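You operate a simulated robot arm through the tools that you are given. There is no shell and no other tool. Be economical: measure what you need, move in short steps, check, and stop when the job is done.

Carry out the task below with a simulated robot arm. There is one attempt and no reset: what you move stays moved.

JOB
Glue the pipe saddle to the mounting plate and clamp it down.
Fine: glue on the plate's middle first; saddle square on the glue; brush back, glue pot shut. Set down upright: pipe saddle. A coat counts when it lies all over at full strength: go over it till it gets no stronger.

Only the result counts: the job must be done as asked and must still hold three seconds after the hand-in. Knocking over, shifting, dropping, spilling or breaking anything else fails it.

ROBOT AND FRAMES
A 7-joint arm with a two-finger parallel gripper, fixed in place. Base frame: the origin is at the foot of the arm, x ahead of it, y to its left, z up; the work surface is at about z = 820. Lengths are in mm, angles in rad, forces in N, time in s.
With the tool pointing down near the work surface it reaches from about 360 to 900 mm from the base axis. Its first joint turns from -2.007 to 2.007 rad. Payload 3.91 kg.
The TCP is the grasp point between the finger pads, 30 mm short of the fingertips. In the tool frame z runs along the fingers and y along their closing line. Largest opening 110 mm; finger width 20, thickness 10; the body of the gripper, 48 by 112 mm, starts 55 mm behind the TCP.
Orientation is that of the tool frame in the base frame, as a unit quaternion [x, y, z, w]. With the fingers straight down and closing along the base's y, the tool's x points along the base's -x, its y along +y and its z along -z.

CONTROLS
- The arm moves only by the tool nudge_tool. Its argument "moves" is a list of rows, each a list of 7 numbers: the shift along the base's x, y, z in mm, then the turn, a rotation vector about the base's x, y, z in rad, then the finger opening in mm, from 0 to 110. In form: [[x, y, z, ax, ay, az, hand], ...]. A call has 1 to 12 rows; each row is the pose to reach, as a shift and turn from the pose commanded when the call began. Rows are played at 5 a second. More than 50 mm and 0.15 rad between two rows, or a gripper value outside its range, and nothing of the call is played. Where a pose cannot be reached the arm comes as near as it can. A force on the tool above 90 N (or 10 N above the force at the start of the call, whichever is more), or a blocked arm, ends the call early, and 0.2 s more pass. The fingers move at their own pace (about 153 mm/s each) and stop on an object; they squeeze with about 39 N. The grip force told is the motor's: it shows also when the fingers shut on nothing. Time passes only in rows, and 0.2 s behind the last, so rows that repeat a pose let the fingers close. The reply holds the time, the measured pose of the TCP, the force on the tool along the base axes, the opening and the grip force, in the units named above and with some noise, with the torque about the TCP (base axes, N m) and any sound that the robot's microphone picked up.
- Cameras (640 x 400 px; columns grow to the right, rows downward): "scene" is fixed at [400.6, 649.7, 1450.9]; the picture's right is [-0.84, -0.53, 0.00], its down [-0.28, 0.44, -0.86] and it looks along [0.46, -0.72, -0.52] (base axes); focal length 372 px, centre (320, 200). "wrist" rides on the gripper at [72, 17, -103] in the tool frame; the picture's right is [-0.23, 0.97, 0.00], its down [-0.76, -0.18, -0.62] and it looks along [-0.61, -0.14, 0.78] (tool axes); focal length 222 px, centre (320, 200). There is no depth. A picture from a camera that has moved, and an enlarged one, comes with that camera's place and axes in the base frame and with its lens.
- capture(camera): a new picture of that camera. No time passes.
- slide_trunk(by): slides the trunk up (or, below 0, down) by that many mm; the arm rides with it, the base frame stays. It gives what a move gives, with no picture.
- enlarge(camera, box): a new picture of the part [left, top, right, bottom] of that camera's present view, enlarged. No time passes.
- hand_in(): hands the job in; it is judged then, once.

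Work in short steps. Places have to be worked out from the pictures, the camera data and where the tool is seen: move nearer, look again, correct. Check each grasp and each placing, and mend what went wrong. You have 120 turns and 68 pictures in all, those below and enlarged ones among them. Open the gripper and draw the arm clear of the work before you hand the job in, unless the task says otherwise; then end with one line.

The tools are called after "Call:" by a JSON object that holds its "fn" and its "kwargs". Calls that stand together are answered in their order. nudge_tool: Moves the arm, as the interface text tells. Its arguments: {"type":"object","properties":{"moves":{"type":"array","items":{"type":"array","items":{"type":"number"}}}},"required":["moves"]} The other tools are called the same way: slide_trunk (by) slides the trunk up or down; capture (camera) takes a picture; enlarge (camera, box) takes an enlarged picture of a part of a camera's view; hand_in () hands the job in.

At the start:

```text
time_s: 0.0
position: [579.3, -329.7, 1197.1]
orientation: [0.0, 1.0, -0.001, 0.0]
force: [-0.2, -0.2, -0.2]
wrist_torque: [-0.01, -0.02, 0.02]
grip_width: 110.0
grasp_force: 0.2
trunk travel left (down, up): [-875.0, 115.0]
```

scene: 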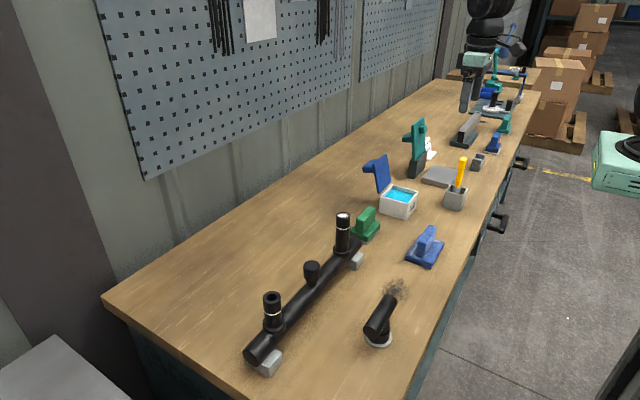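
wrist: 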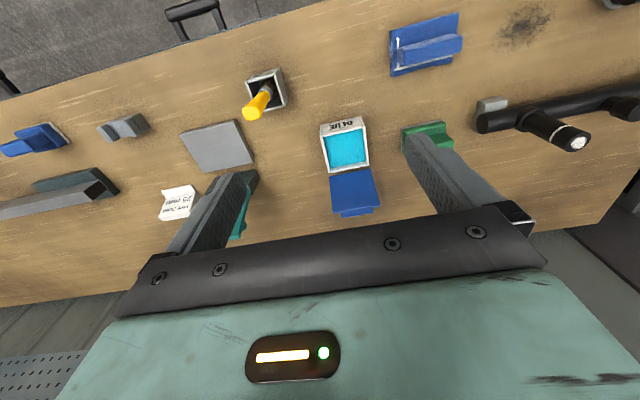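

I see a glue pot (open, blue lid), a brush in a holder, a grey plate, a teal toggle clamp, and several saddle-like parts. I take closer views to identify them.

Call:
{"fn": "enlarge", "kwargs": {"camera": "scene", "box": [340, 100, 530, 220]}}

Call:
{"fn": "enlarge", "kwargs": {"camera": "wrist", "box": [0, 0, 320, 250]}}

Call:
{"fn": "enlarge", "kwargs": {"camera": "scene", "box": [330, 190, 450, 270]}}

```text
3.33 times, centred on (435, 160) of scene
camera zoom: at [400.6, 649.7, 1450.9], right [-0.84, -0.53, 0.0], down [-0.28, 0.44, -0.86], along [0.46, -0.72, -0.52], focal length 1242 px, centre (-63, 333)
```

zoom: 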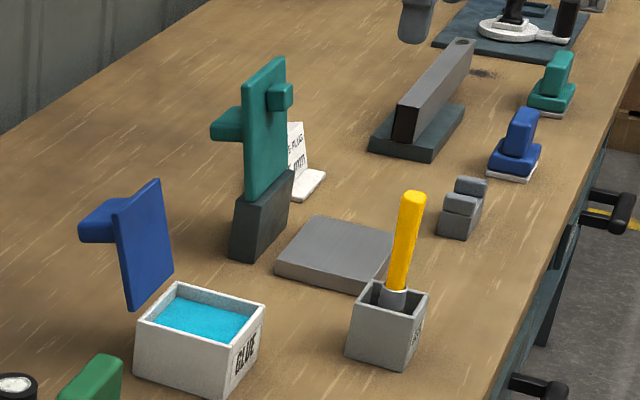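

```text
1.60 times, centred on (160, 125) of wrist
camera zoom: at [506.1, -315.4, 1299.9], right [0.23, 0.97, 0.0], down [0.76, -0.18, 0.62], along [0.61, -0.14, -0.78], focal length 355 px, centre (576, 320)
```

zoom: 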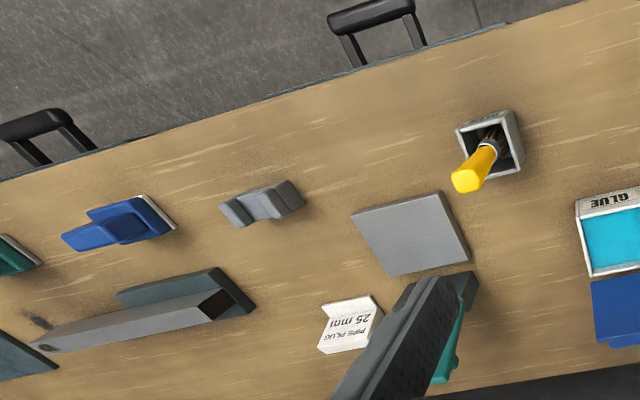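

```text
5.00 times, centred on (390, 230) of scene
camera zoom: at [400.6, 649.7, 1450.9], right [-0.84, -0.53, 0.0], down [-0.28, 0.44, -0.86], along [0.46, -0.72, -0.52], focal length 1863 px, centre (-30, 50)
```

zoom: 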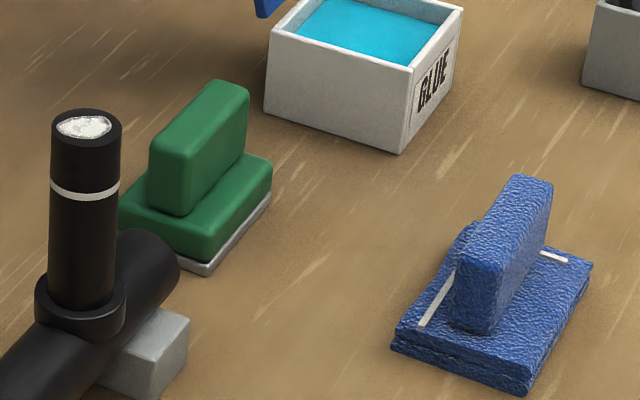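

The saddle is likely the small grey grooved block near (583,-738). The plate is near (670,-583), the brush near (586,-430) with its top at about z 977, the pot near (718,-308) and the clamp near (767,-585). I move above the brush for a closer look.

Call:
{"fn": "nudge_tool", "kwargs": {"moves": [[0, -33, -35, 0, 0, 0, 80], [0, -66, -70, 0, 0, 0, 70], [3, -100, -105, 0, 0, 0, 70], [6, -100, -105, 0, 0, 0, 70]]}}

Call:
{"fn": "capture", "kwargs": {"camera": "wrist"}}

Call:
{"fn": "enlarge", "kwargs": {"camera": "scene", "box": [400, 100, 496, 220]}}

```text
time_s: 1.0
position: [585.3, -431.4, 1092.6]
orientation: [0.0, 1.0, -0.001, 0.0]
force: [-0.6, 0.3, 0.0]
wrist_torque: [0.01, 0.02, -0.02]
grip_width: 69.9
grasp_force: 0.1
trunk travel left (down, up): [-875.0, 115.0]
```

```text
62 pictures are left
camera wrist: at [512.1, -415.5, 1195.5], right [0.23, 0.97, 0.0], down [0.76, -0.18, 0.62], along [0.61, -0.14, -0.78], focal length 222 px, centre (320, 200)
```

wrist: 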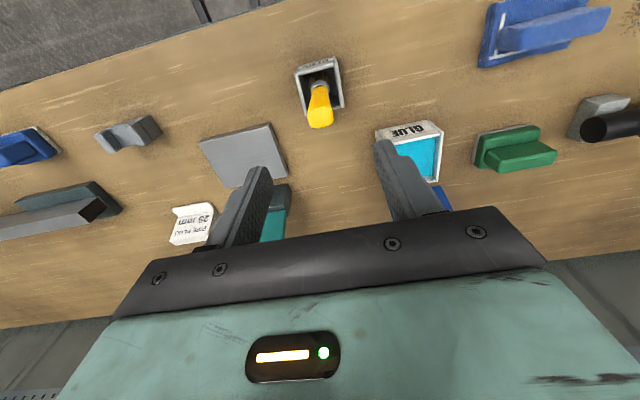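

```text
3.33 times, centred on (448, 160) of scene
camera zoom: at [400.6, 649.7, 1450.9], right [-0.84, -0.53, 0.0], down [-0.28, 0.44, -0.86], along [0.46, -0.72, -0.52], focal length 1242 px, centre (-107, 333)
```

zoom: 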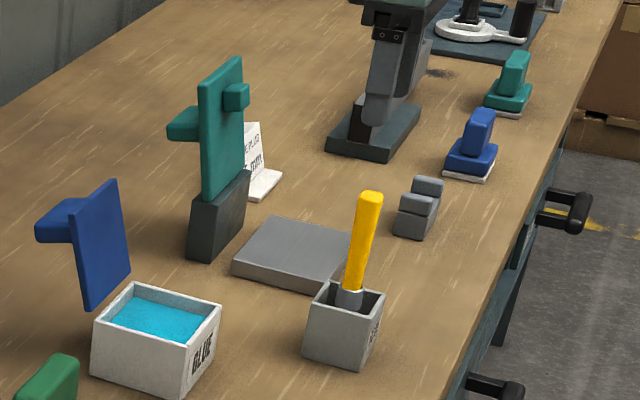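

Call:
{"fn": "enlarge", "kwargs": {"camera": "wrist", "box": [280, 40, 360, 140]}}

```text
4.00 times, centred on (320, 90) of wrist
camera zoom: at [512.1, -415.5, 1195.5], right [0.23, 0.97, 0.0], down [0.76, -0.18, 0.62], along [0.61, -0.14, -0.78], focal length 888 px, centre (320, 640)
```

zoom: 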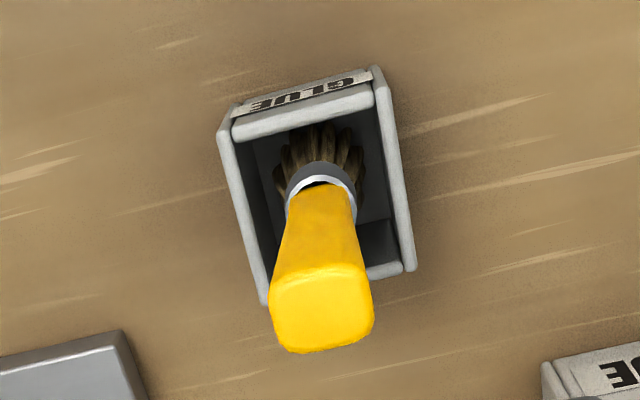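

The brush stands nearly upright with its handle centre at about (582,-431). I descend around it and close.

Call:
{"fn": "nudge_tool", "kwargs": {"moves": [[-2, 0, -40, 0, 0, 0, 70], [-3, 0, -80, 0, 0, 0, 70], [-3, 0, -120, 0, 0, 0, 70], [-3, 0, -150, 0, 0, 0, 70], [-3, 0, -150, 0, 0, 0, 70], [-3, 0, -150, 0, 0, 0, 10], [-3, 0, -150, 0, 0, 0, 10], [-3, 0, -150, 0, 0, 0, 10]]}}

Call:
{"fn": "capture", "kwargs": {"camera": "wrist"}}

```text
time_s: 2.8
position: [582.5, -430.9, 941.8]
orientation: [0.0, 1.0, -0.001, 0.001]
force: [1.0, -1.4, 0.5]
wrist_torque: [-0.02, 0.01, 0.0]
grip_width: 23.0
grasp_force: 38.7
trunk travel left (down, up): [-875.0, 115.0]
```

```text
59 pictures are left
camera wrist: at [509.8, -414.9, 1044.2], right [0.23, 0.97, 0.0], down [0.76, -0.18, 0.62], along [0.61, -0.14, -0.78], focal length 222 px, centre (320, 200)
```

wrist: 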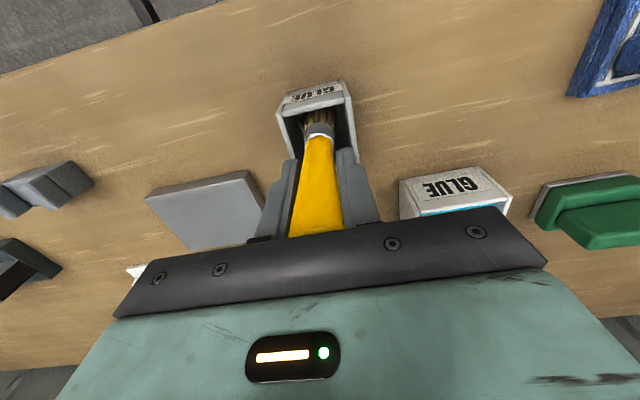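

Gripped (23 mm). I lift the brush straight up and look at its length.

Call:
{"fn": "nudge_tool", "kwargs": {"moves": [[0, 0, 40, 0, 0, 0, 10], [0, 0, 80, 0, 0, 0, 10], [0, 0, 120, 0, 0, 0, 10], [0, 0, 140, 0, 0, 0, 10], [0, 0, 140, 0, 0, 0, 10]]}}

Call:
{"fn": "enlarge", "kwargs": {"camera": "scene", "box": [350, 80, 510, 220]}}

Call:
{"fn": "capture", "kwargs": {"camera": "wrist"}}

```text
time_s: 4.0
position: [579.9, -430.4, 1082.5]
orientation: [-0.001, 1.0, 0.0, 0.0]
force: [0.0, 0.4, -1.0]
wrist_torque: [-0.04, 0.01, -0.02]
grip_width: 22.9
grasp_force: 38.3
trunk travel left (down, up): [-875.0, 115.0]
```

```text
2.86 times, centred on (430, 150) of scene
camera zoom: at [400.6, 649.7, 1450.9], right [-0.84, -0.53, 0.0], down [-0.28, 0.44, -0.86], along [0.46, -0.72, -0.52], focal length 1064 px, centre (6, 343)
```

zoom: 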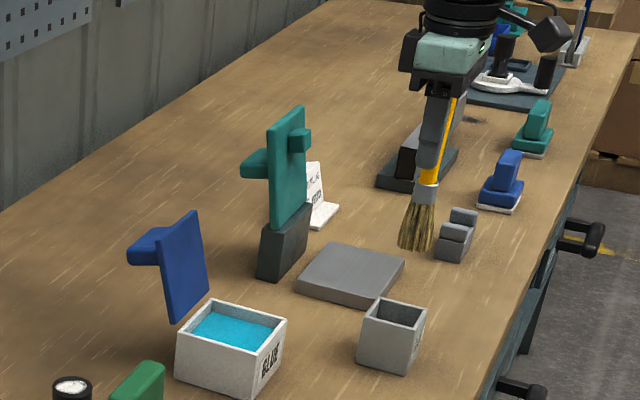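

```text
57 pictures are left
camera wrist: at [507.6, -414.0, 1185.6], right [0.23, 0.97, 0.0], down [0.76, -0.18, 0.62], along [0.61, -0.14, -0.78], focal length 222 px, centre (320, 200)
```

wrist: 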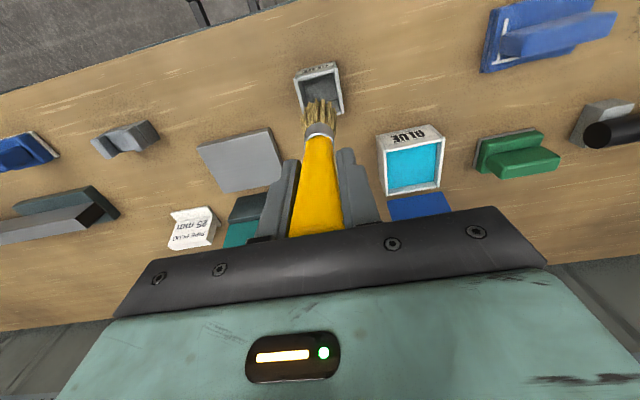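

The brush tip is about 122 mm below the TCP. The pot's centre is about (726,-305) with its rim at about 875, so I go over it and dip.

Call:
{"fn": "nudge_tool", "kwargs": {"moves": [[35, 31, 0, 0, 0, 0, 10], [70, 62, 0, 0, 0, 0, 10], [105, 93, 0, 0, 0, 0, 10], [140, 124, 0, 0, 0, 0, 10], [140, 124, -20, 0, 0, 0, 10], [140, 124, -50, 0, 0, 0, 10], [140, 124, -50, 0, 0, 0, 10]]}}

Call:
{"fn": "enlarge", "kwargs": {"camera": "scene", "box": [340, 100, 480, 220]}}

Call:
{"fn": "capture", "kwargs": {"camera": "wrist"}}

```text
time_s: 5.6
position: [720.7, -304.2, 1032.4]
orientation: [0.0, 1.0, 0.0, 0.0]
force: [0.0, 0.4, -0.1]
wrist_torque: [0.03, 0.0, -0.03]
grip_width: 23.2
grasp_force: 39.2
trunk travel left (down, up): [-875.0, 115.0]
```

```text
3.33 times, centred on (410, 160) of scene
camera zoom: at [400.6, 649.7, 1450.9], right [-0.84, -0.53, 0.0], down [-0.28, 0.44, -0.86], along [0.46, -0.72, -0.52], focal length 1242 px, centre (20, 333)
```

zoom: 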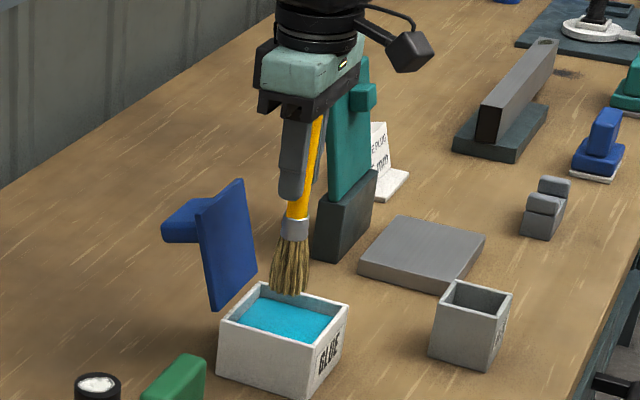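

```text
55 pictures are left
camera wrist: at [649.5, -289.3, 1134.0], right [0.23, 0.97, 0.0], down [0.76, -0.18, 0.62], along [0.61, -0.14, -0.78], focal length 222 px, centre (320, 200)
```

wrist: 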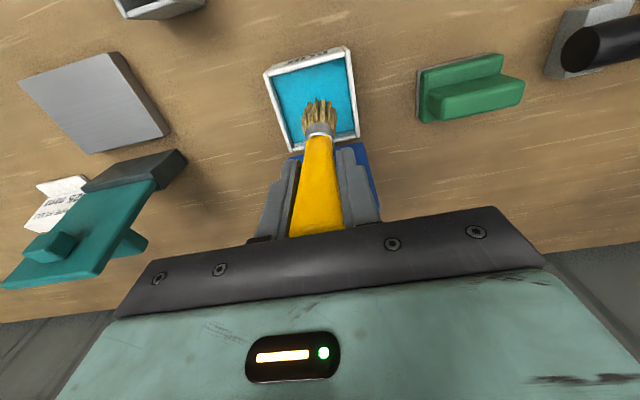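

The tip is about 128 mm below the TCP and over the pot. I dip about 65 mm and stir a little.

Call:
{"fn": "nudge_tool", "kwargs": {"moves": [[0, -3, -30, 0, 0, 0, 10], [0, -3, -55, 0, 0, 0, 10], [0, -3, -65, 0, 0, 0, 10], [8, -3, -65, 0, 0, 0, 10], [-8, -3, -65, 0, 0, 0, 10], [0, 5, -65, 0, 0, 0, 10], [0, -3, -65, 0, 0, 0, 10]]}}

Call:
{"fn": "enlarge", "kwargs": {"camera": "scene", "box": [340, 100, 480, 220]}}

```text
time_s: 7.2
position: [722.1, -308.1, 975.5]
orientation: [-0.001, 1.0, 0.0, 0.005]
force: [-7.1, 6.8, 83.6]
wrist_torque: [0.84, 1.06, -0.03]
grip_width: 22.9
grasp_force: 39.2
trunk travel left (down, up): [-875.0, 115.0]
```

```text
3.33 times, centred on (410, 160) of scene
camera zoom: at [400.6, 649.7, 1450.9], right [-0.84, -0.53, 0.0], down [-0.28, 0.44, -0.86], along [0.46, -0.72, -0.52], focal length 1242 px, centre (20, 333)
```

zoom: 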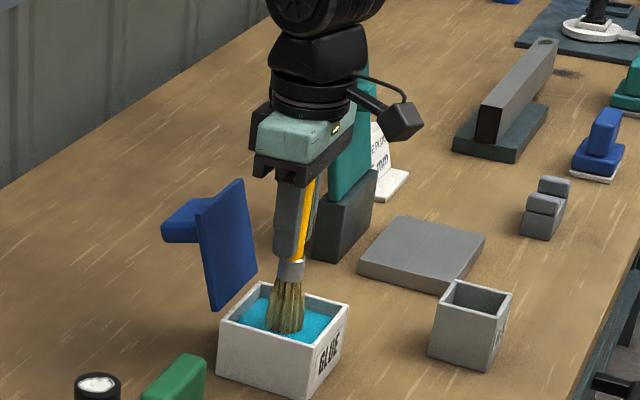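

The brush met something firm (84 N) at TCP z 975. I back off and check the brush hasn't slipped and whether it carries glue.

Call:
{"fn": "nudge_tool", "kwargs": {"moves": [[0, 0, 20, 0, 0, 0, 10], [0, 0, 60, 0, 0, 0, 10], [0, 0, 100, 0, 0, 0, 10], [0, 0, 130, 0, 0, 0, 10], [0, 0, 130, 0, 0, 0, 10]]}}

Call:
{"fn": "enlarge", "kwargs": {"camera": "scene", "box": [340, 80, 480, 200]}}

Call:
{"fn": "capture", "kwargs": {"camera": "wrist"}}

```text
time_s: 8.4
position: [720.8, -310.8, 1096.1]
orientation: [-0.001, 1.0, 0.0, 0.0]
force: [-0.3, 0.9, -1.1]
wrist_torque: [0.02, 0.04, -0.01]
grip_width: 22.8
grasp_force: 38.9
trunk travel left (down, up): [-875.0, 115.0]
```

```text
3.33 times, centred on (410, 140) of scene
camera zoom: at [400.6, 649.7, 1450.9], right [-0.84, -0.53, 0.0], down [-0.28, 0.44, -0.86], along [0.46, -0.72, -0.52], focal length 1242 px, centre (20, 400)
```

zoom: 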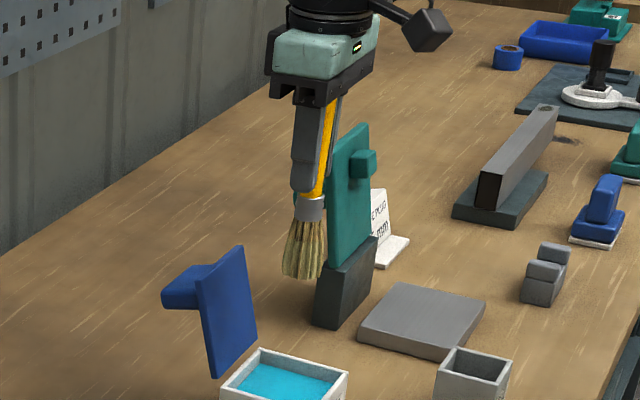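

```text
52 pictures are left
camera wrist: at [649.1, -295.5, 1199.4], right [0.23, 0.97, 0.0], down [0.76, -0.18, 0.62], along [0.61, -0.14, -0.78], focal length 222 px, centre (320, 200)
```

wrist: 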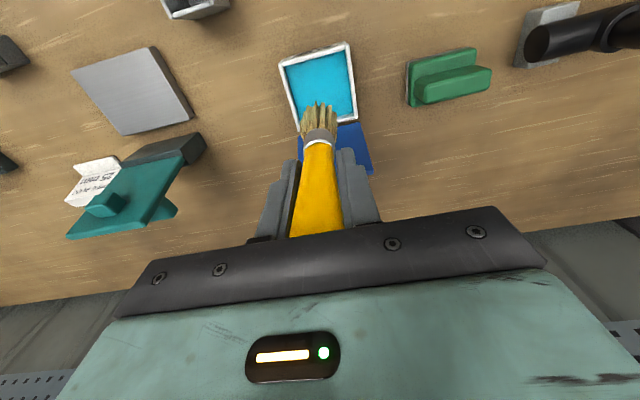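

Call:
{"fn": "enlarge", "kwargs": {"camera": "wrist", "box": [270, 90, 370, 160]}}

```text
5.71 times, centred on (320, 125) of wrist
camera zoom: at [649.1, -295.5, 1199.4], right [0.23, 0.97, 0.0], down [0.76, -0.18, 0.62], along [0.61, -0.14, -0.78], focal length 1269 px, centre (320, 629)
```

zoom: 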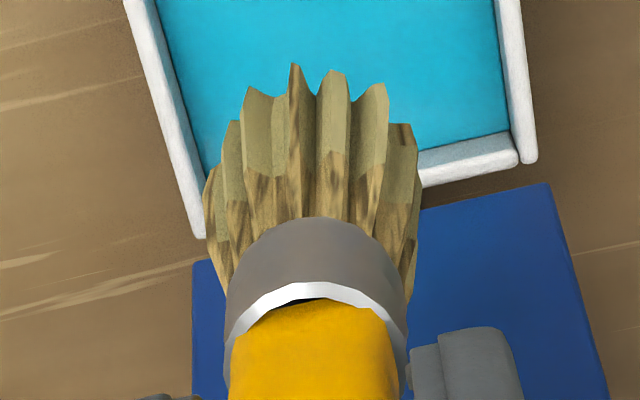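

The lower bristles look tinted, so the brush seems loaded. I carry it over the plate middle (about 670,-584; top at about z 838).

Call:
{"fn": "nudge_tool", "kwargs": {"moves": [[-25, -40, 0, 0, 0, 0, 10], [-46, -80, 0, 0, 0, 0, 10], [-48, -125, 0, 0, 0, 0, 10], [-48, -170, 0, 0, 0, 0, 10], [-48, -215, 0, 0, 0, 0, 10], [-48, -255, 0, 0, 0, 0, 10], [-48, -276, 0, 0, 0, 0, 10], [-48, -276, -40, 0, 0, 0, 10], [-48, -276, -80, 0, 0, 0, 10], [-48, -276, -115, 0, 0, 0, 10], [-48, -276, -115, 0, 0, 0, 10]]}}

Call:
{"fn": "capture", "kwargs": {"camera": "wrist"}}

Call:
{"fn": "enlarge", "kwargs": {"camera": "scene", "box": [380, 90, 500, 200]}}

```text
time_s: 10.8
position: [674.2, -585.8, 981.8]
orientation: [0.0, 1.0, 0.001, 0.0]
force: [-0.3, 1.4, -0.9]
wrist_torque: [0.03, -0.03, -0.01]
grip_width: 22.8
grasp_force: 38.7
trunk travel left (down, up): [-875.0, 115.0]
```

```text
50 pictures are left
camera wrist: at [601.8, -570.6, 1084.7], right [0.23, 0.97, 0.0], down [0.76, -0.18, 0.62], along [0.61, -0.14, -0.78], focal length 222 px, centre (320, 200)
```

wrist: 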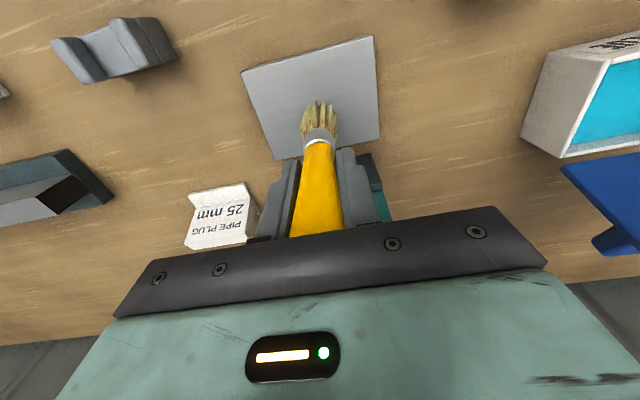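

```text
3.64 times, centred on (440, 145) of scene
camera zoom: at [400.6, 649.7, 1450.9], right [-0.84, -0.53, 0.0], down [-0.28, 0.44, -0.86], along [0.46, -0.72, -0.52], focal length 1355 px, centre (-116, 400)
```

zoom: 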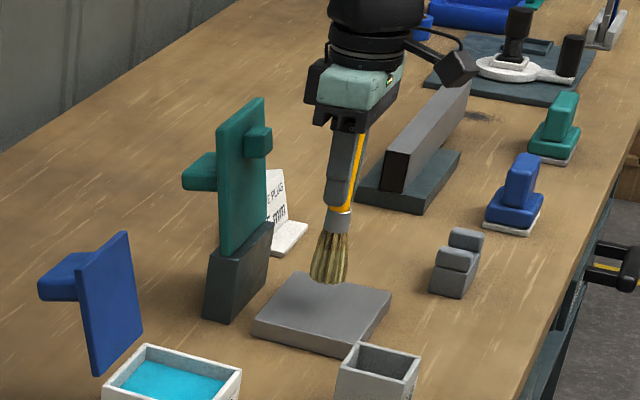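

The plate spans about x 621–720 and y -652…-526, with its centre at (671,-589). I lower to light contact there.

Call:
{"fn": "nudge_tool", "kwargs": {"moves": [[0, -2, -10, 0, 0, 0, 10], [0, -2, -18, 0, 0, 0, 10], [0, -2, -24, 0, 0, 0, 10], [0, -2, -27, 0, 0, 0, 10]]}}

```text
time_s: 11.8
position: [673.8, -589.1, 956.6]
orientation: [0.001, 1.0, 0.0, 0.0]
force: [-0.3, 0.6, -1.0]
wrist_torque: [0.0, 0.0, -0.01]
grip_width: 23.0
grasp_force: 38.4
trunk travel left (down, up): [-875.0, 115.0]
```

No contact yet; I creep lower.

Call:
{"fn": "nudge_tool", "kwargs": {"moves": [[0, 0, -2, 0, 0, 0, 10], [0, 0, -4, 0, 0, 0, 10], [0, 0, -6, 0, 0, 0, 10]]}}

Call:
{"fn": "enlarge", "kwargs": {"camera": "wrist", "box": [220, 20, 400, 170]}}

```text
time_s: 12.6
position: [674.2, -589.4, 951.5]
orientation: [0.001, 1.0, -0.001, 0.001]
force: [-4.6, 1.6, 16.3]
wrist_torque: [0.41, 0.5, 0.02]
grip_width: 22.9
grasp_force: 38.8
trunk travel left (down, up): [-875.0, 115.0]
```

```text
2.67 times, centred on (310, 95) of wrist
camera zoom: at [601.2, -572.5, 1054.5], right [0.23, 0.97, 0.0], down [0.76, -0.18, 0.62], along [0.61, -0.14, -0.78], focal length 592 px, centre (347, 480)
```

zoom: 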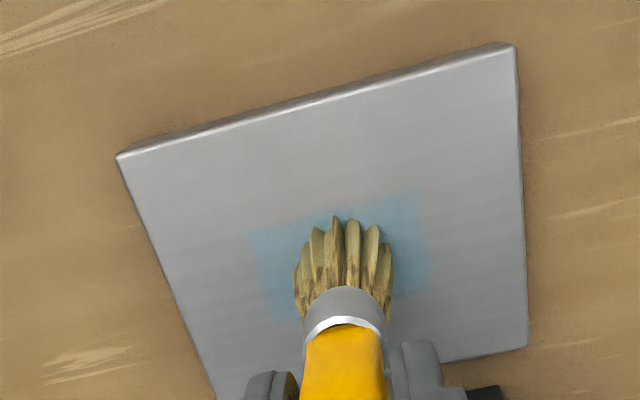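

The glue patch shows faintly in the plate's middle. I stroke back and forth over it to strengthen it.

Call:
{"fn": "nudge_tool", "kwargs": {"moves": [[0, 12, 1, 0, 0, 0, 10], [0, 22, 1, 0, 0, 0, 10], [-8, 22, 1, 0, 0, 0, 10], [-8, 0, 1, 0, 0, 0, 10], [-8, -22, 1, 0, 0, 0, 10], [4, -22, 1, 0, 0, 0, 10], [4, 0, 1, 0, 0, 0, 10], [4, 22, 1, 0, 0, 0, 10], [14, 22, 1, 0, 0, 0, 10], [14, 0, 1, 0, 0, 0, 10], [14, -22, 1, 0, 0, 0, 10], [0, -5, 1, 0, 0, 0, 10]]}}

Call:
{"fn": "enlarge", "kwargs": {"camera": "wrist", "box": [220, 20, 400, 170]}}

```text
time_s: 15.2
position: [673.1, -592.5, 950.3]
orientation: [0.0, 1.0, 0.0, 0.0]
force: [-0.2, -0.4, 1.1]
wrist_torque: [-0.13, -0.05, -0.02]
grip_width: 22.8
grasp_force: 38.6
trunk travel left (down, up): [-875.0, 115.0]
```

```text
2.67 times, centred on (310, 95) of wrist
camera zoom: at [601.2, -577.2, 1053.2], right [0.23, 0.97, 0.0], down [0.76, -0.18, 0.62], along [0.61, -0.14, -0.78], focal length 592 px, centre (347, 480)
```

zoom: 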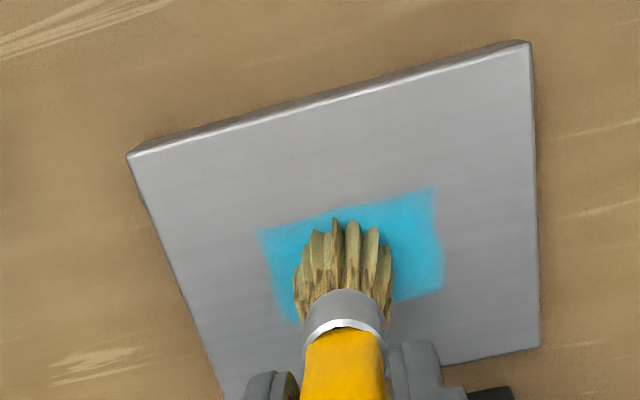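

The patch is much stronger. I do another full pass over all of it.

Call:
{"fn": "nudge_tool", "kwargs": {"moves": [[0, 12, -1, 0, 0, 0, 10], [0, 27, -1, 0, 0, 0, 10], [-10, 27, -1, 0, 0, 0, 10], [-10, 3, -1, 0, 0, 0, 10], [-10, -20, -1, 0, 0, 0, 10], [4, -20, -1, 0, 0, 0, 10], [4, 3, -1, 0, 0, 0, 10], [4, 27, -1, 0, 0, 0, 10], [16, 27, -1, 0, 0, 0, 10], [16, 3, -1, 0, 0, 0, 10], [16, -20, -1, 0, 0, 0, 10], [0, 0, -1, 0, 0, 0, 10]]}}

Call:
{"fn": "enlarge", "kwargs": {"camera": "wrist", "box": [220, 20, 400, 170]}}

```text
time_s: 17.8
position: [673.7, -594.7, 948.5]
orientation: [0.0, 1.0, -0.001, 0.0]
force: [2.7, -2.0, 20.7]
wrist_torque: [-0.03, -0.28, 0.02]
grip_width: 22.8
grasp_force: 39.3
trunk travel left (down, up): [-875.0, 115.0]
```

```text
2.67 times, centred on (310, 95) of wrist
camera zoom: at [600.6, -578.2, 1052.1], right [0.23, 0.97, 0.0], down [0.76, -0.18, 0.63], along [0.61, -0.14, -0.78], focal length 592 px, centre (347, 480)
```

zoom: 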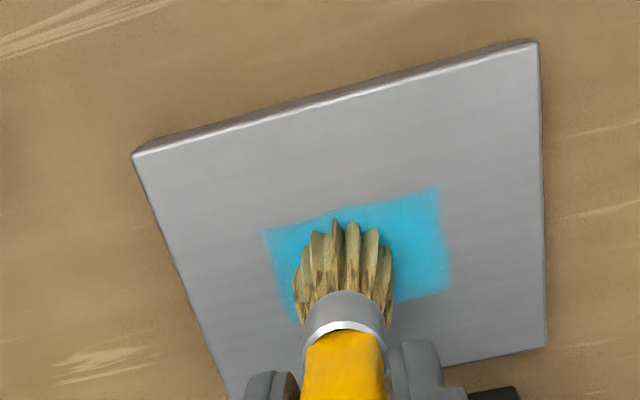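

It looks uniform. I do one more pass including the edges, then lift to inspect.

Call:
{"fn": "nudge_tool", "kwargs": {"moves": [[-12, 6, 0, 0, 0, 0, 10], [-12, 32, 0, 0, 0, 0, 10], [-4, 32, 0, 0, 0, 0, 10], [-4, 5, 0, 0, 0, 0, 10], [-4, -22, 0, 0, 0, 0, 10], [8, -22, 0, 0, 0, 0, 10], [8, 5, 0, 0, 0, 0, 10], [8, 32, 0, 0, 0, 0, 10], [18, 32, 0, 0, 0, 0, 10], [18, 5, 0, 0, 0, 0, 10], [18, -22, 0, 0, 0, 0, 10], [-12, -22, 0, 0, 0, 0, 10]]}}

Call:
{"fn": "nudge_tool", "kwargs": {"moves": [[-20, 20, 40, 0, 0, 0, 10], [-35, 40, 80, 0, 0, 0, 10], [-60, 70, 110, 0, 0, 0, 10], [-79, 100, 130, 0, 0, 0, 10], [-79, 100, 130, 0, 0, 0, 10]]}}

Call:
{"fn": "enlarge", "kwargs": {"camera": "wrist", "box": [120, 50, 330, 200]}}

```text
time_s: 20.4
position: [660.7, -615.0, 949.8]
orientation: [-0.001, 1.0, -0.001, 0.0]
force: [0.4, -2.0, 12.2]
wrist_torque: [-0.31, -0.06, -0.03]
grip_width: 22.9
grasp_force: 39.2
trunk travel left (down, up): [-875.0, 115.0]
```

```text
time_s: 21.6
position: [582.1, -512.8, 1077.4]
orientation: [0.0, 1.0, 0.001, 0.0]
force: [-1.1, 1.5, -0.7]
wrist_torque: [0.04, -0.03, 0.02]
grip_width: 22.6
grasp_force: 38.9
trunk travel left (down, up): [-875.0, 115.0]
```

```text
2.67 times, centred on (225, 125) of wrist
camera zoom: at [509.8, -497.7, 1180.5], right [0.23, 0.97, 0.0], down [0.76, -0.18, 0.62], along [0.61, -0.14, -0.78], focal length 592 px, centre (573, 400)
```

zoom: 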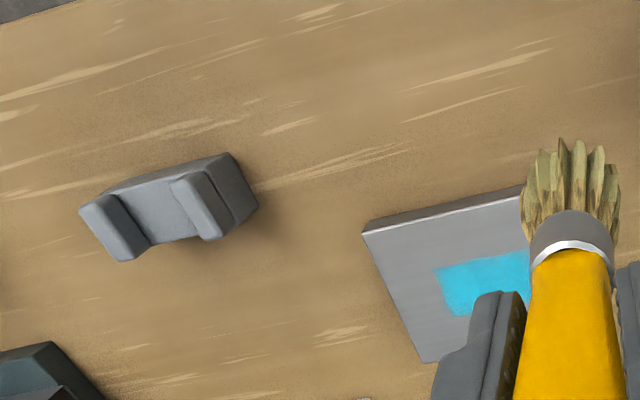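

Call:
{"fn": "enlarge", "kwargs": {"camera": "scene", "box": [400, 120, 500, 220]}}

```text
4.00 times, centred on (450, 170) of scene
camera zoom: at [400.6, 649.7, 1450.9], right [-0.84, -0.53, 0.0], down [-0.28, 0.44, -0.86], along [0.46, -0.72, -0.52], focal length 1490 px, centre (-200, 320)
```

zoom: 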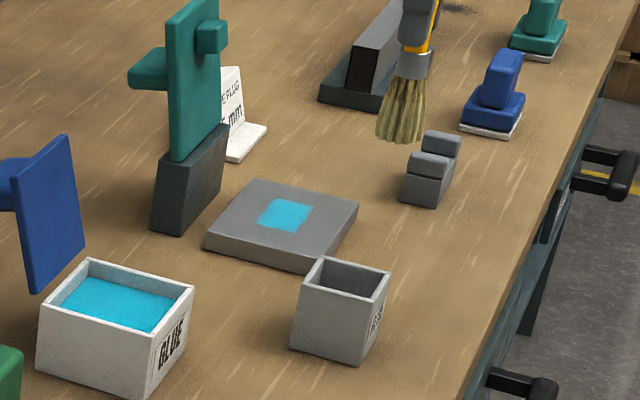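

The coat is full and even. I take the brush back over its holder and check alignment.

Call:
{"fn": "nudge_tool", "kwargs": {"moves": [[0, 40, 0, 0, 0, 0, 10], [0, 82, 0, 0, 0, 0, 10], [0, 82, -40, 0, 0, 0, 10], [0, 82, -60, 0, 0, 0, 10], [0, 82, -60, 0, 0, 0, 10]]}}

Call:
{"fn": "enlarge", "kwargs": {"camera": "wrist", "box": [260, 40, 380, 160]}}

Call:
{"fn": "enlarge", "kwargs": {"camera": "scene", "box": [420, 130, 500, 220]}}

```text
time_s: 22.8
position: [582.4, -432.6, 1019.1]
orientation: [0.001, 1.0, 0.001, 0.0]
force: [-0.2, 0.1, -1.2]
wrist_torque: [-0.01, 0.01, -0.01]
grip_width: 22.9
grasp_force: 39.2
trunk travel left (down, up): [-875.0, 115.0]
```

```text
3.33 times, centred on (320, 100) of wrist
camera zoom: at [511.2, -416.5, 1121.3], right [0.23, 0.97, 0.0], down [0.76, -0.18, 0.62], along [0.61, -0.14, -0.78], focal length 740 px, centre (320, 533)
```

zoom: 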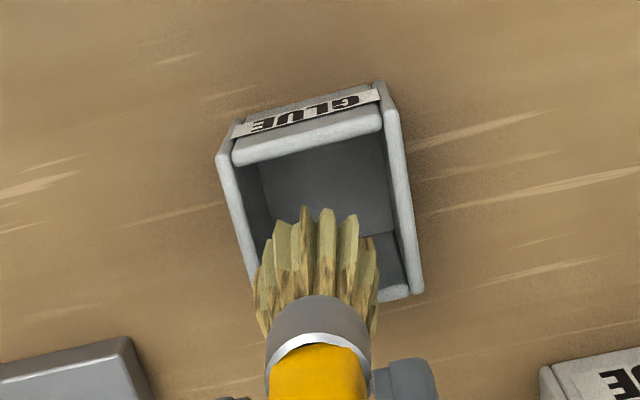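

```text
4.44 times, centred on (460, 175) of scene
camera zoom: at [400.6, 649.7, 1450.9], right [-0.84, -0.53, 0.0], down [-0.28, 0.44, -0.86], along [0.46, -0.72, -0.52], focal length 1656 px, centre (-302, 311)
```

zoom: 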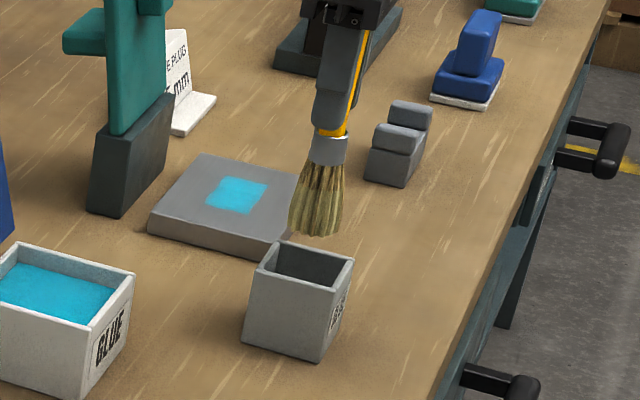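

Holder centre is about (582,-430.5) and the brush is aligned within a few mm. I lower it in stages.

Call:
{"fn": "nudge_tool", "kwargs": {"moves": [[3, 2, -20, 0, 0, 0, 10], [3, 2, -40, 0, 0, 0, 10], [3, 2, -55, 0, 0, 0, 10], [3, 2, -65, 0, 0, 0, 10], [3, 2, -72, 0, 0, 0, 10], [3, 2, -72, 0, 0, 0, 10]]}}

Call:
{"fn": "enlarge", "kwargs": {"camera": "scene", "box": [420, 130, 500, 220]}}

```text
time_s: 24.2
position: [586.4, -431.2, 947.0]
orientation: [-0.001, 1.0, 0.0, 0.0]
force: [0.6, 0.2, -1.3]
wrist_torque: [-0.01, -0.01, 0.0]
grip_width: 22.7
grasp_force: 38.9
trunk travel left (down, up): [-875.0, 115.0]
```

```text
4.44 times, centred on (460, 175) of scene
camera zoom: at [400.6, 649.7, 1450.9], right [-0.84, -0.53, 0.0], down [-0.28, 0.44, -0.86], along [0.46, -0.72, -0.52], focal length 1656 px, centre (-302, 311)
```

zoom: 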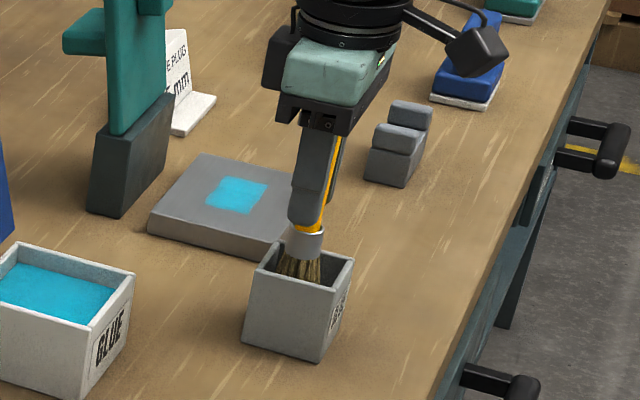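

Call:
{"fn": "nudge_tool", "kwargs": {"moves": [[-3, 0, -3, 0, 0, 0, 10], [-3, 0, -6, 0, 0, 0, 10], [-3, 0, -9, 0, 0, 0, 10], [-3, 0, -11, 0, 0, 0, 10]]}}

```text
time_s: 25.2
position: [582.7, -431.7, 936.9]
orientation: [0.0, 1.0, 0.0, 0.0]
force: [-0.8, -0.1, -0.9]
wrist_torque: [-0.03, -0.03, 0.0]
grip_width: 22.9
grasp_force: 39.0
trunk travel left (down, up): [-875.0, 115.0]
```

Call:
{"fn": "nudge_tool", "kwargs": {"moves": [[0, 0, -2, 0, 0, 0, 10], [0, 0, -4, 0, 0, 0, 10], [0, 0, -5, 0, 0, 0, 10]]}}

```text
time_s: 26.0
position: [582.7, -431.4, 932.7]
orientation: [0.0, 1.0, 0.0, 0.001]
force: [-2.0, 0.2, 14.3]
wrist_torque: [-0.37, 0.19, -0.07]
grip_width: 22.9
grasp_force: 38.8
trunk travel left (down, up): [-875.0, 115.0]
```

The brush has touched the holder floor. I release it and rise straight up.

Call:
{"fn": "nudge_tool", "kwargs": {"moves": [[0, 0, 1, 0, 0, 0, 30], [0, 0, 1, 0, 0, 0, 60], [0, 0, 1, 0, 0, 0, 70], [0, 0, 40, 0, 0, 0, 70], [0, 0, 80, 0, 0, 0, 70], [0, 0, 120, 0, 0, 0, 70], [0, 0, 160, 0, 0, 0, 70], [0, 0, 160, 0, 0, 0, 70]]}}

Call:
{"fn": "enlarge", "kwargs": {"camera": "scene", "box": [340, 100, 500, 220]}}

```text
time_s: 27.8
position: [583.0, -429.7, 1091.4]
orientation: [-0.001, 1.0, -0.001, -0.001]
force: [0.5, -0.5, 0.4]
wrist_torque: [0.0, 0.01, -0.04]
grip_width: 70.1
grasp_force: 0.1
trunk travel left (down, up): [-875.0, 115.0]
```

```text
3.33 times, centred on (420, 160) of scene
camera zoom: at [400.6, 649.7, 1450.9], right [-0.84, -0.53, 0.0], down [-0.28, 0.44, -0.86], along [0.46, -0.72, -0.52], focal length 1242 px, centre (-13, 333)
```

zoom: 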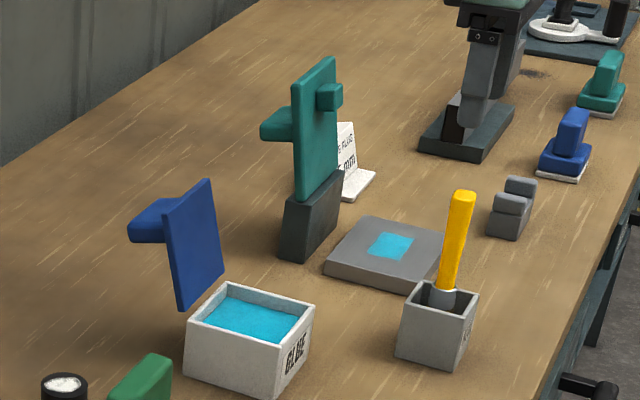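

The brush is home. Now I move to the saddle side to look at it closely.

Call:
{"fn": "nudge_tool", "kwargs": {"moves": [[0, -45, 0, 0, 0, 0, 90], [0, -90, 0, 0, 0, 0, 90], [0, -135, 0, 0, 0, 0, 90], [0, -180, -10, 0, 0, 0, 90], [0, -225, -30, 0, 0, 0, 90], [0, -260, -50, 0, 0, 0, 90], [0, -260, -50, 0, 0, 0, 90]]}}

Call:
{"fn": "capture", "kwargs": {"camera": "wrist"}}

```text
time_s: 29.4
position: [583.1, -694.5, 1042.1]
orientation: [0.0, 1.0, 0.001, 0.001]
force: [-0.1, 0.2, 0.3]
wrist_torque: [-0.02, -0.02, -0.02]
grip_width: 90.0
grasp_force: 0.0
trunk travel left (down, up): [-875.0, 115.0]
```

```text
39 pictures are left
camera wrist: at [510.5, -678.5, 1144.7], right [0.23, 0.97, 0.0], down [0.76, -0.18, 0.62], along [0.61, -0.14, -0.78], focal length 222 px, centre (320, 200)
```

wrist: 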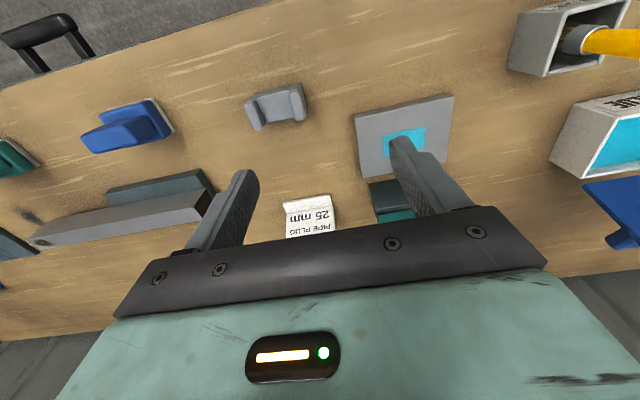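

Call:
{"fn": "enlarge", "kwargs": {"camera": "wrist", "box": [235, 70, 325, 140]}}

```text
5.71 times, centred on (280, 105) of wrist
camera zoom: at [510.5, -678.5, 1144.7], right [0.23, 0.97, 0.0], down [0.76, -0.18, 0.62], along [0.61, -0.14, -0.78], focal length 1269 px, centre (549, 743)
```

zoom: 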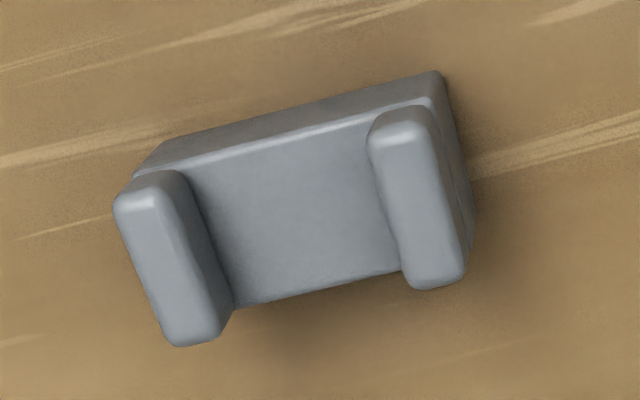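

The saddle sits upright, aligned with the axes, centred at about (583,-752), about 38 × 70 mm. I move over it and see whether the arm reaches.

Call:
{"fn": "nudge_tool", "kwargs": {"moves": [[0, -30, -30, 0, 0, 0, 100], [0, -58, -60, 0, 0, 0, 100], [0, -58, -100, 0, 0, 0, 100], [0, -58, -125, 0, 0, 0, 100], [0, -58, -125, 0, 0, 0, 100]]}}

Call:
{"fn": "capture", "kwargs": {"camera": "wrist"}}

```text
time_s: 30.6
position: [572.6, -727.7, 923.1]
orientation: [-0.001, 1.0, 0.0, 0.0]
force: [-0.4, -0.6, 0.5]
wrist_torque: [0.02, 0.02, 0.01]
grip_width: 100.2
grasp_force: 0.0
out of reach, approached as far as the arm can: row 2, 3, 4, 5
trunk travel left (down, up): [-875.0, 115.0]
```

```text
37 pictures are left
camera wrist: at [499.5, -713.1, 1026.2], right [0.23, 0.97, 0.0], down [0.76, -0.18, 0.62], along [0.61, -0.14, -0.78], focal length 222 px, centre (320, 200)
```

wrist: 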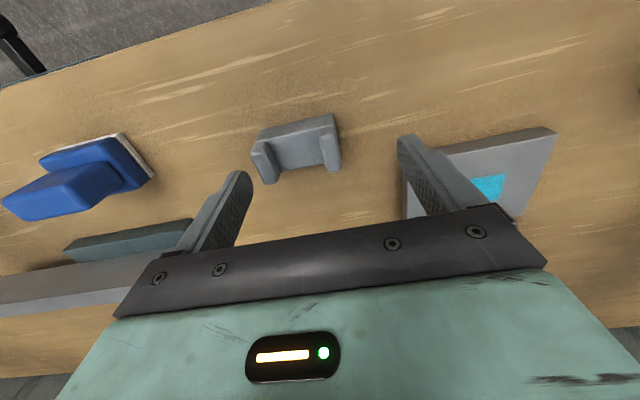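

Out of reach by about 25 mm. I raise the tool and slide the trunk down to gain horizontal reach.

Call:
{"fn": "nudge_tool", "kwargs": {"moves": [[-5, 15, 45, 0, 0, 0, 100], [-15, 35, 90, 0, 0, 0, 100], [-25, 50, 135, 0, 0, 0, 100], [-30, 60, 180, 0, 0, 0, 100], [-30, 60, 220, 0, 0, 0, 100], [-30, 60, 220, 0, 0, 0, 100]]}}

Call:
{"fn": "slide_trunk", "kwargs": {"by": -150}}

```text
refused: row 2 steps farther than a row can; nothing moved
```

```text
time_s: 31.5
position: [574.8, -745.9, 887.7]
orientation: [0.001, 1.0, -0.027, 0.009]
force: [-0.1, 0.4, 1.0]
wrist_torque: [-0.05, 0.0, -0.02]
grip_width: 99.8
grasp_force: 0.2
trunk travel left (down, up): [-818.0, 172.0]
stopped: the force on the tool passed its limit at 99 N (the readings are from after the stop); the commanded pose is now the measured one
```

My raise was refused (step too long) and the slide still ran, stopping on force. I look at whether anything was touched.

Call:
{"fn": "capture", "kwargs": {"camera": "wrist"}}

Call:
{"fn": "capture", "kwargs": {"camera": "scene"}}

```text
36 pictures are left
camera wrist: at [500.7, -724.1, 988.2], right [0.23, 0.97, -0.05], down [0.75, -0.14, 0.64], along [0.62, -0.18, -0.76], focal length 222 px, centre (320, 200)
```

wrist: 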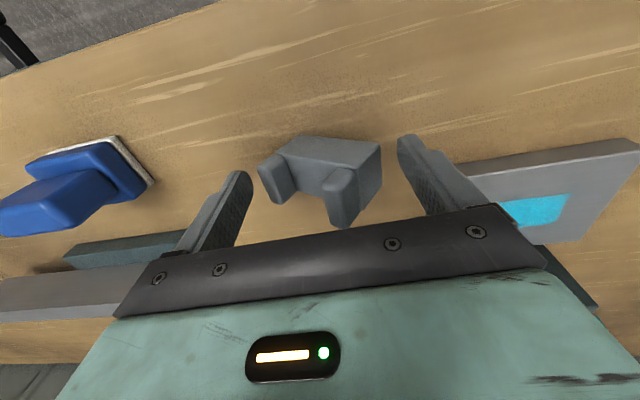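

```text
35 pictures are left
```

scene: 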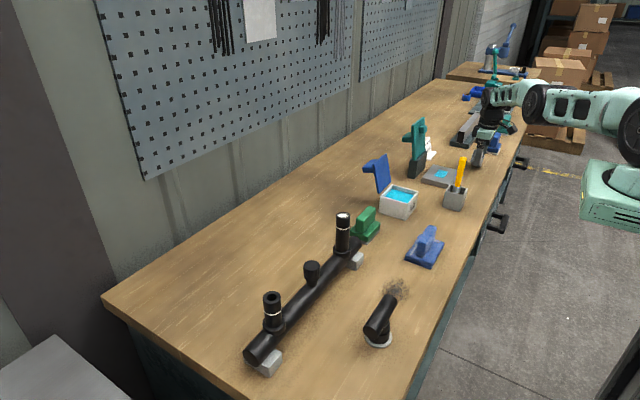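

Call:
{"fn": "enlarge", "kwargs": {"camera": "wrist", "box": [220, 110, 420, 250]}}

Call:
{"fn": "enlarge", "kwargs": {"camera": "scene", "box": [430, 110, 530, 200]}}

```text
2.86 times, centred on (320, 180) of wrist
camera zoom: at [500.7, -724.1, 988.2], right [0.23, 0.97, -0.05], down [0.75, -0.14, 0.64], along [0.62, -0.18, -0.76], focal length 635 px, centre (320, 257)
```

zoom: 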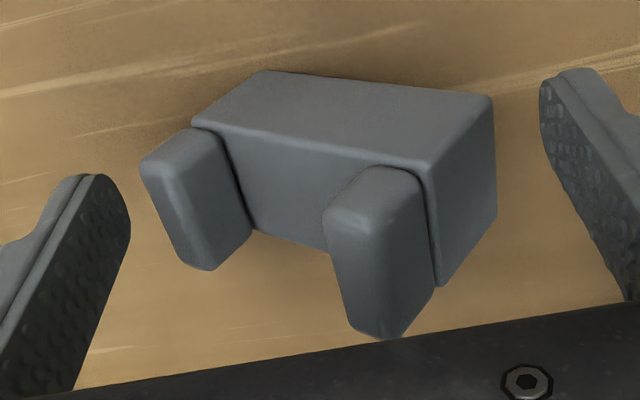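

```text
4.44 times, centred on (480, 155) of scene
camera zoom: at [400.6, 649.7, 1450.9], right [-0.84, -0.53, 0.0], down [-0.28, 0.44, -0.86], along [0.46, -0.72, -0.52], focal length 1656 px, centre (-391, 400)
```

zoom: 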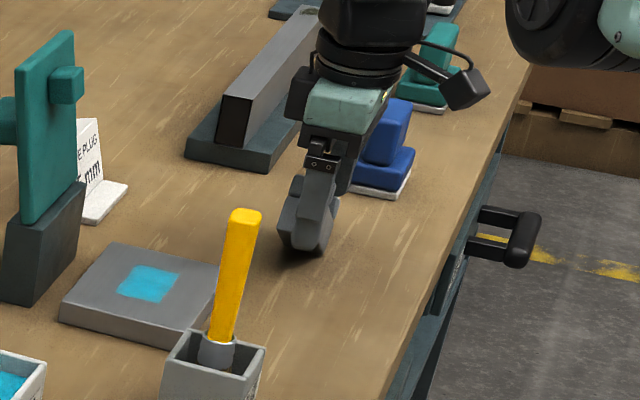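

The saddle looks tipped — the palm or finger must have touched it. I lift straight away and look again.

Call:
{"fn": "nudge_tool", "kwargs": {"moves": [[0, 0, 20, 0, 0, 0, 100], [0, 5, 60, 0, 0, 0, 100], [0, 15, 100, 0, 0, 0, 100], [0, 25, 140, 0, 0, 0, 100], [0, 35, 170, 0, 0, 0, 100], [0, 35, 170, 0, 0, 0, 100]]}}

Call:
{"fn": "capture", "kwargs": {"camera": "wrist"}}

Call:
{"fn": "enlarge", "kwargs": {"camera": "scene", "box": [430, 110, 530, 200]}}

```text
time_s: 32.9
position: [572.8, -711.8, 1055.4]
orientation: [0.001, 1.0, -0.028, 0.008]
force: [0.1, -0.1, 0.0]
wrist_torque: [0.01, -0.03, 0.0]
grip_width: 99.9
grasp_force: 0.0
trunk travel left (down, up): [-818.0, 172.0]
```

```text
32 pictures are left
camera wrist: at [498.7, -689.6, 1156.2], right [0.23, 0.97, -0.05], down [0.75, -0.15, 0.64], along [0.62, -0.19, -0.76], focal length 222 px, centre (320, 200)
```

wrist: 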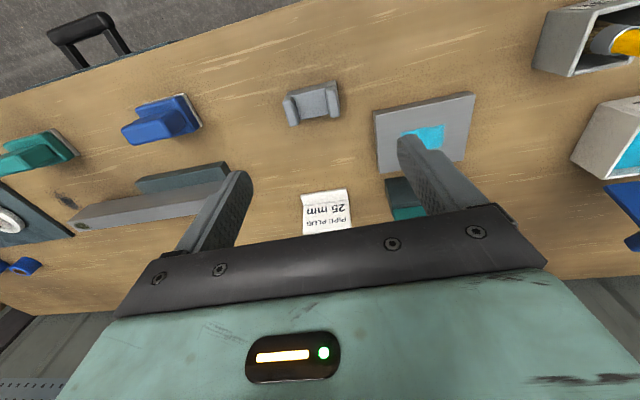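

```text
4.44 times, centred on (480, 155) of scene
camera zoom: at [400.6, 649.7, 1450.9], right [-0.84, -0.53, 0.0], down [-0.28, 0.44, -0.86], along [0.46, -0.72, -0.52], focal length 1656 px, centre (-391, 400)
```

zoom: 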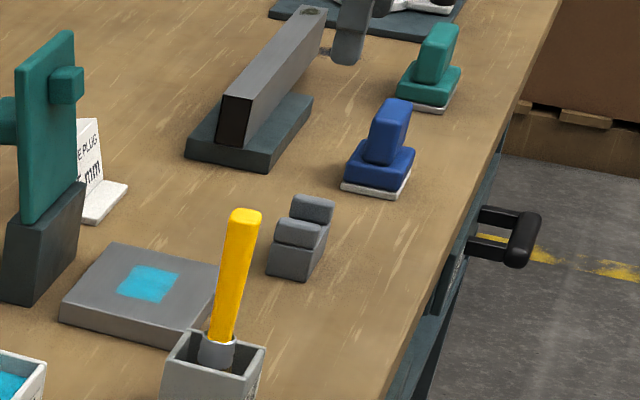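

Good: the saddle settled back upright. I measure its present pose closely.

Call:
{"fn": "enlarge", "kwargs": {"camera": "wrist", "box": [265, 65, 355, 135]}}

```text
5.71 times, centred on (310, 100) of wrist
camera zoom: at [498.7, -689.6, 1156.2], right [0.23, 0.97, -0.05], down [0.75, -0.15, 0.64], along [0.62, -0.19, -0.76], focal length 1269 px, centre (377, 771)
```

zoom: 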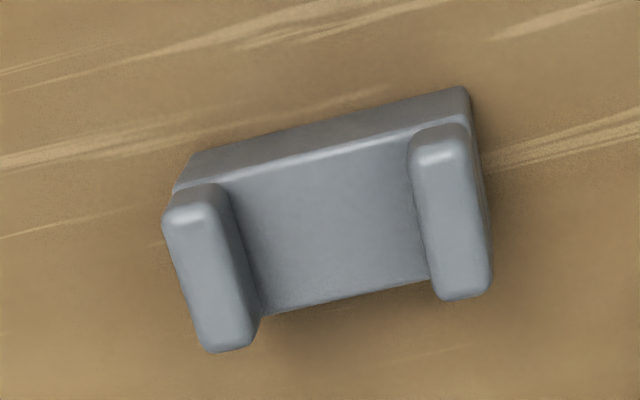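

Saddle now upright at about (586,-737). I straighten the tool, raise it well clear, and check.

Call:
{"fn": "nudge_tool", "kwargs": {"moves": [[0, 10, 20, 0.056, 0.016, 0.002, 100], [0, 20, 50, 0.056, 0.016, 0.002, 100], [0, 25, 80, 0.056, 0.016, 0.002, 100], [0, 25, 80, 0.056, 0.016, 0.002, 100]]}}

```text
time_s: 33.9
position: [574.3, -685.0, 1136.3]
orientation: [0.0, 1.0, 0.001, 0.0]
force: [0.5, -0.6, 0.4]
wrist_torque: [-0.01, -0.01, -0.01]
grip_width: 99.8
grasp_force: 0.0
trunk travel left (down, up): [-818.0, 172.0]
```

Clear at z 1136; I slide the trunk down 130 mm.

Call:
{"fn": "slide_trunk", "kwargs": {"by": -130}}

```text
time_s: 35.4
position: [573.2, -685.2, 1007.3]
orientation: [-0.001, 1.0, 0.001, 0.0]
force: [-0.6, 0.8, -0.4]
wrist_torque: [-0.01, 0.0, 0.0]
grip_width: 99.9
grasp_force: 0.0
trunk travel left (down, up): [-688.0, 302.0]
```

Now I go above the saddle at (586,-737), staying with fingertips above it.

Call:
{"fn": "nudge_tool", "kwargs": {"moves": [[6, -25, 0, 0, 0, 0, 100], [13, -52, -20, 0, 0, 0, 100], [13, -52, -60, 0, 0, 0, 100], [13, -52, -85, 0, 0, 0, 100], [13, -52, -85, 0, 0, 0, 100]]}}

Call:
{"fn": "capture", "kwargs": {"camera": "wrist"}}

```text
time_s: 36.6
position: [585.9, -739.1, 924.3]
orientation: [0.0, 1.0, 0.001, 0.001]
force: [0.2, -0.8, -0.4]
wrist_torque: [-0.01, 0.05, 0.01]
grip_width: 100.1
grasp_force: 0.1
trunk travel left (down, up): [-688.0, 302.0]
```

```text
29 pictures are left
camera wrist: at [514.0, -722.1, 1026.9], right [0.23, 0.97, 0.0], down [0.76, -0.18, 0.62], along [0.61, -0.14, -0.78], focal length 222 px, centre (320, 200)
```

wrist: 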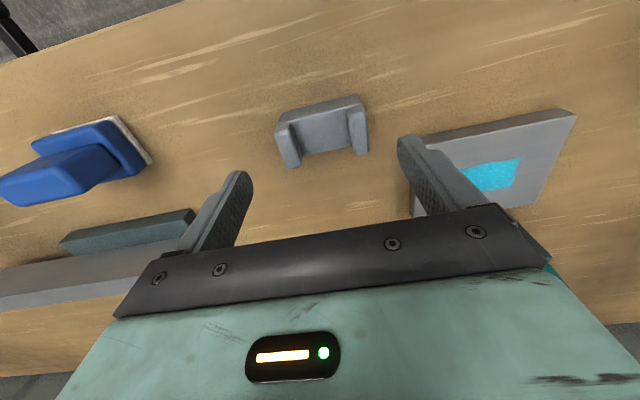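

Now reachable; the saddle centre reads (585,-736). I descend in steps and close on its ends.

Call:
{"fn": "nudge_tool", "kwargs": {"moves": [[-1, 2, -25, 0, 0, 0, 100], [-1, 2, -45, 0, 0, 0, 100], [-1, 2, -60, 0, 0, 0, 100], [-1, 2, -69, 0, 0, 0, 100], [-1, 2, -69, 0, 0, 0, 100]]}}

Call:
{"fn": "capture", "kwargs": {"camera": "wrist"}}

```text
time_s: 37.8
position: [583.6, -735.2, 853.9]
orientation: [0.0, 1.0, 0.001, 0.0]
force: [0.5, -0.2, -0.6]
wrist_torque: [-0.01, 0.04, -0.01]
grip_width: 99.8
grasp_force: 0.1
trunk travel left (down, up): [-688.0, 302.0]
```

```text
28 pictures are left
camera wrist: at [511.9, -719.0, 956.7], right [0.23, 0.97, 0.0], down [0.76, -0.18, 0.62], along [0.61, -0.14, -0.78], focal length 222 px, centre (320, 200)
```

wrist: 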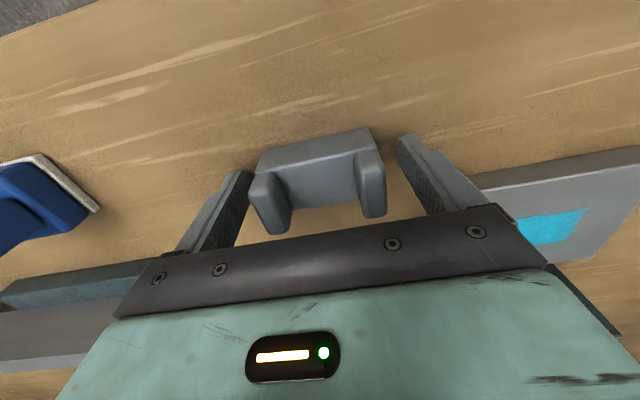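

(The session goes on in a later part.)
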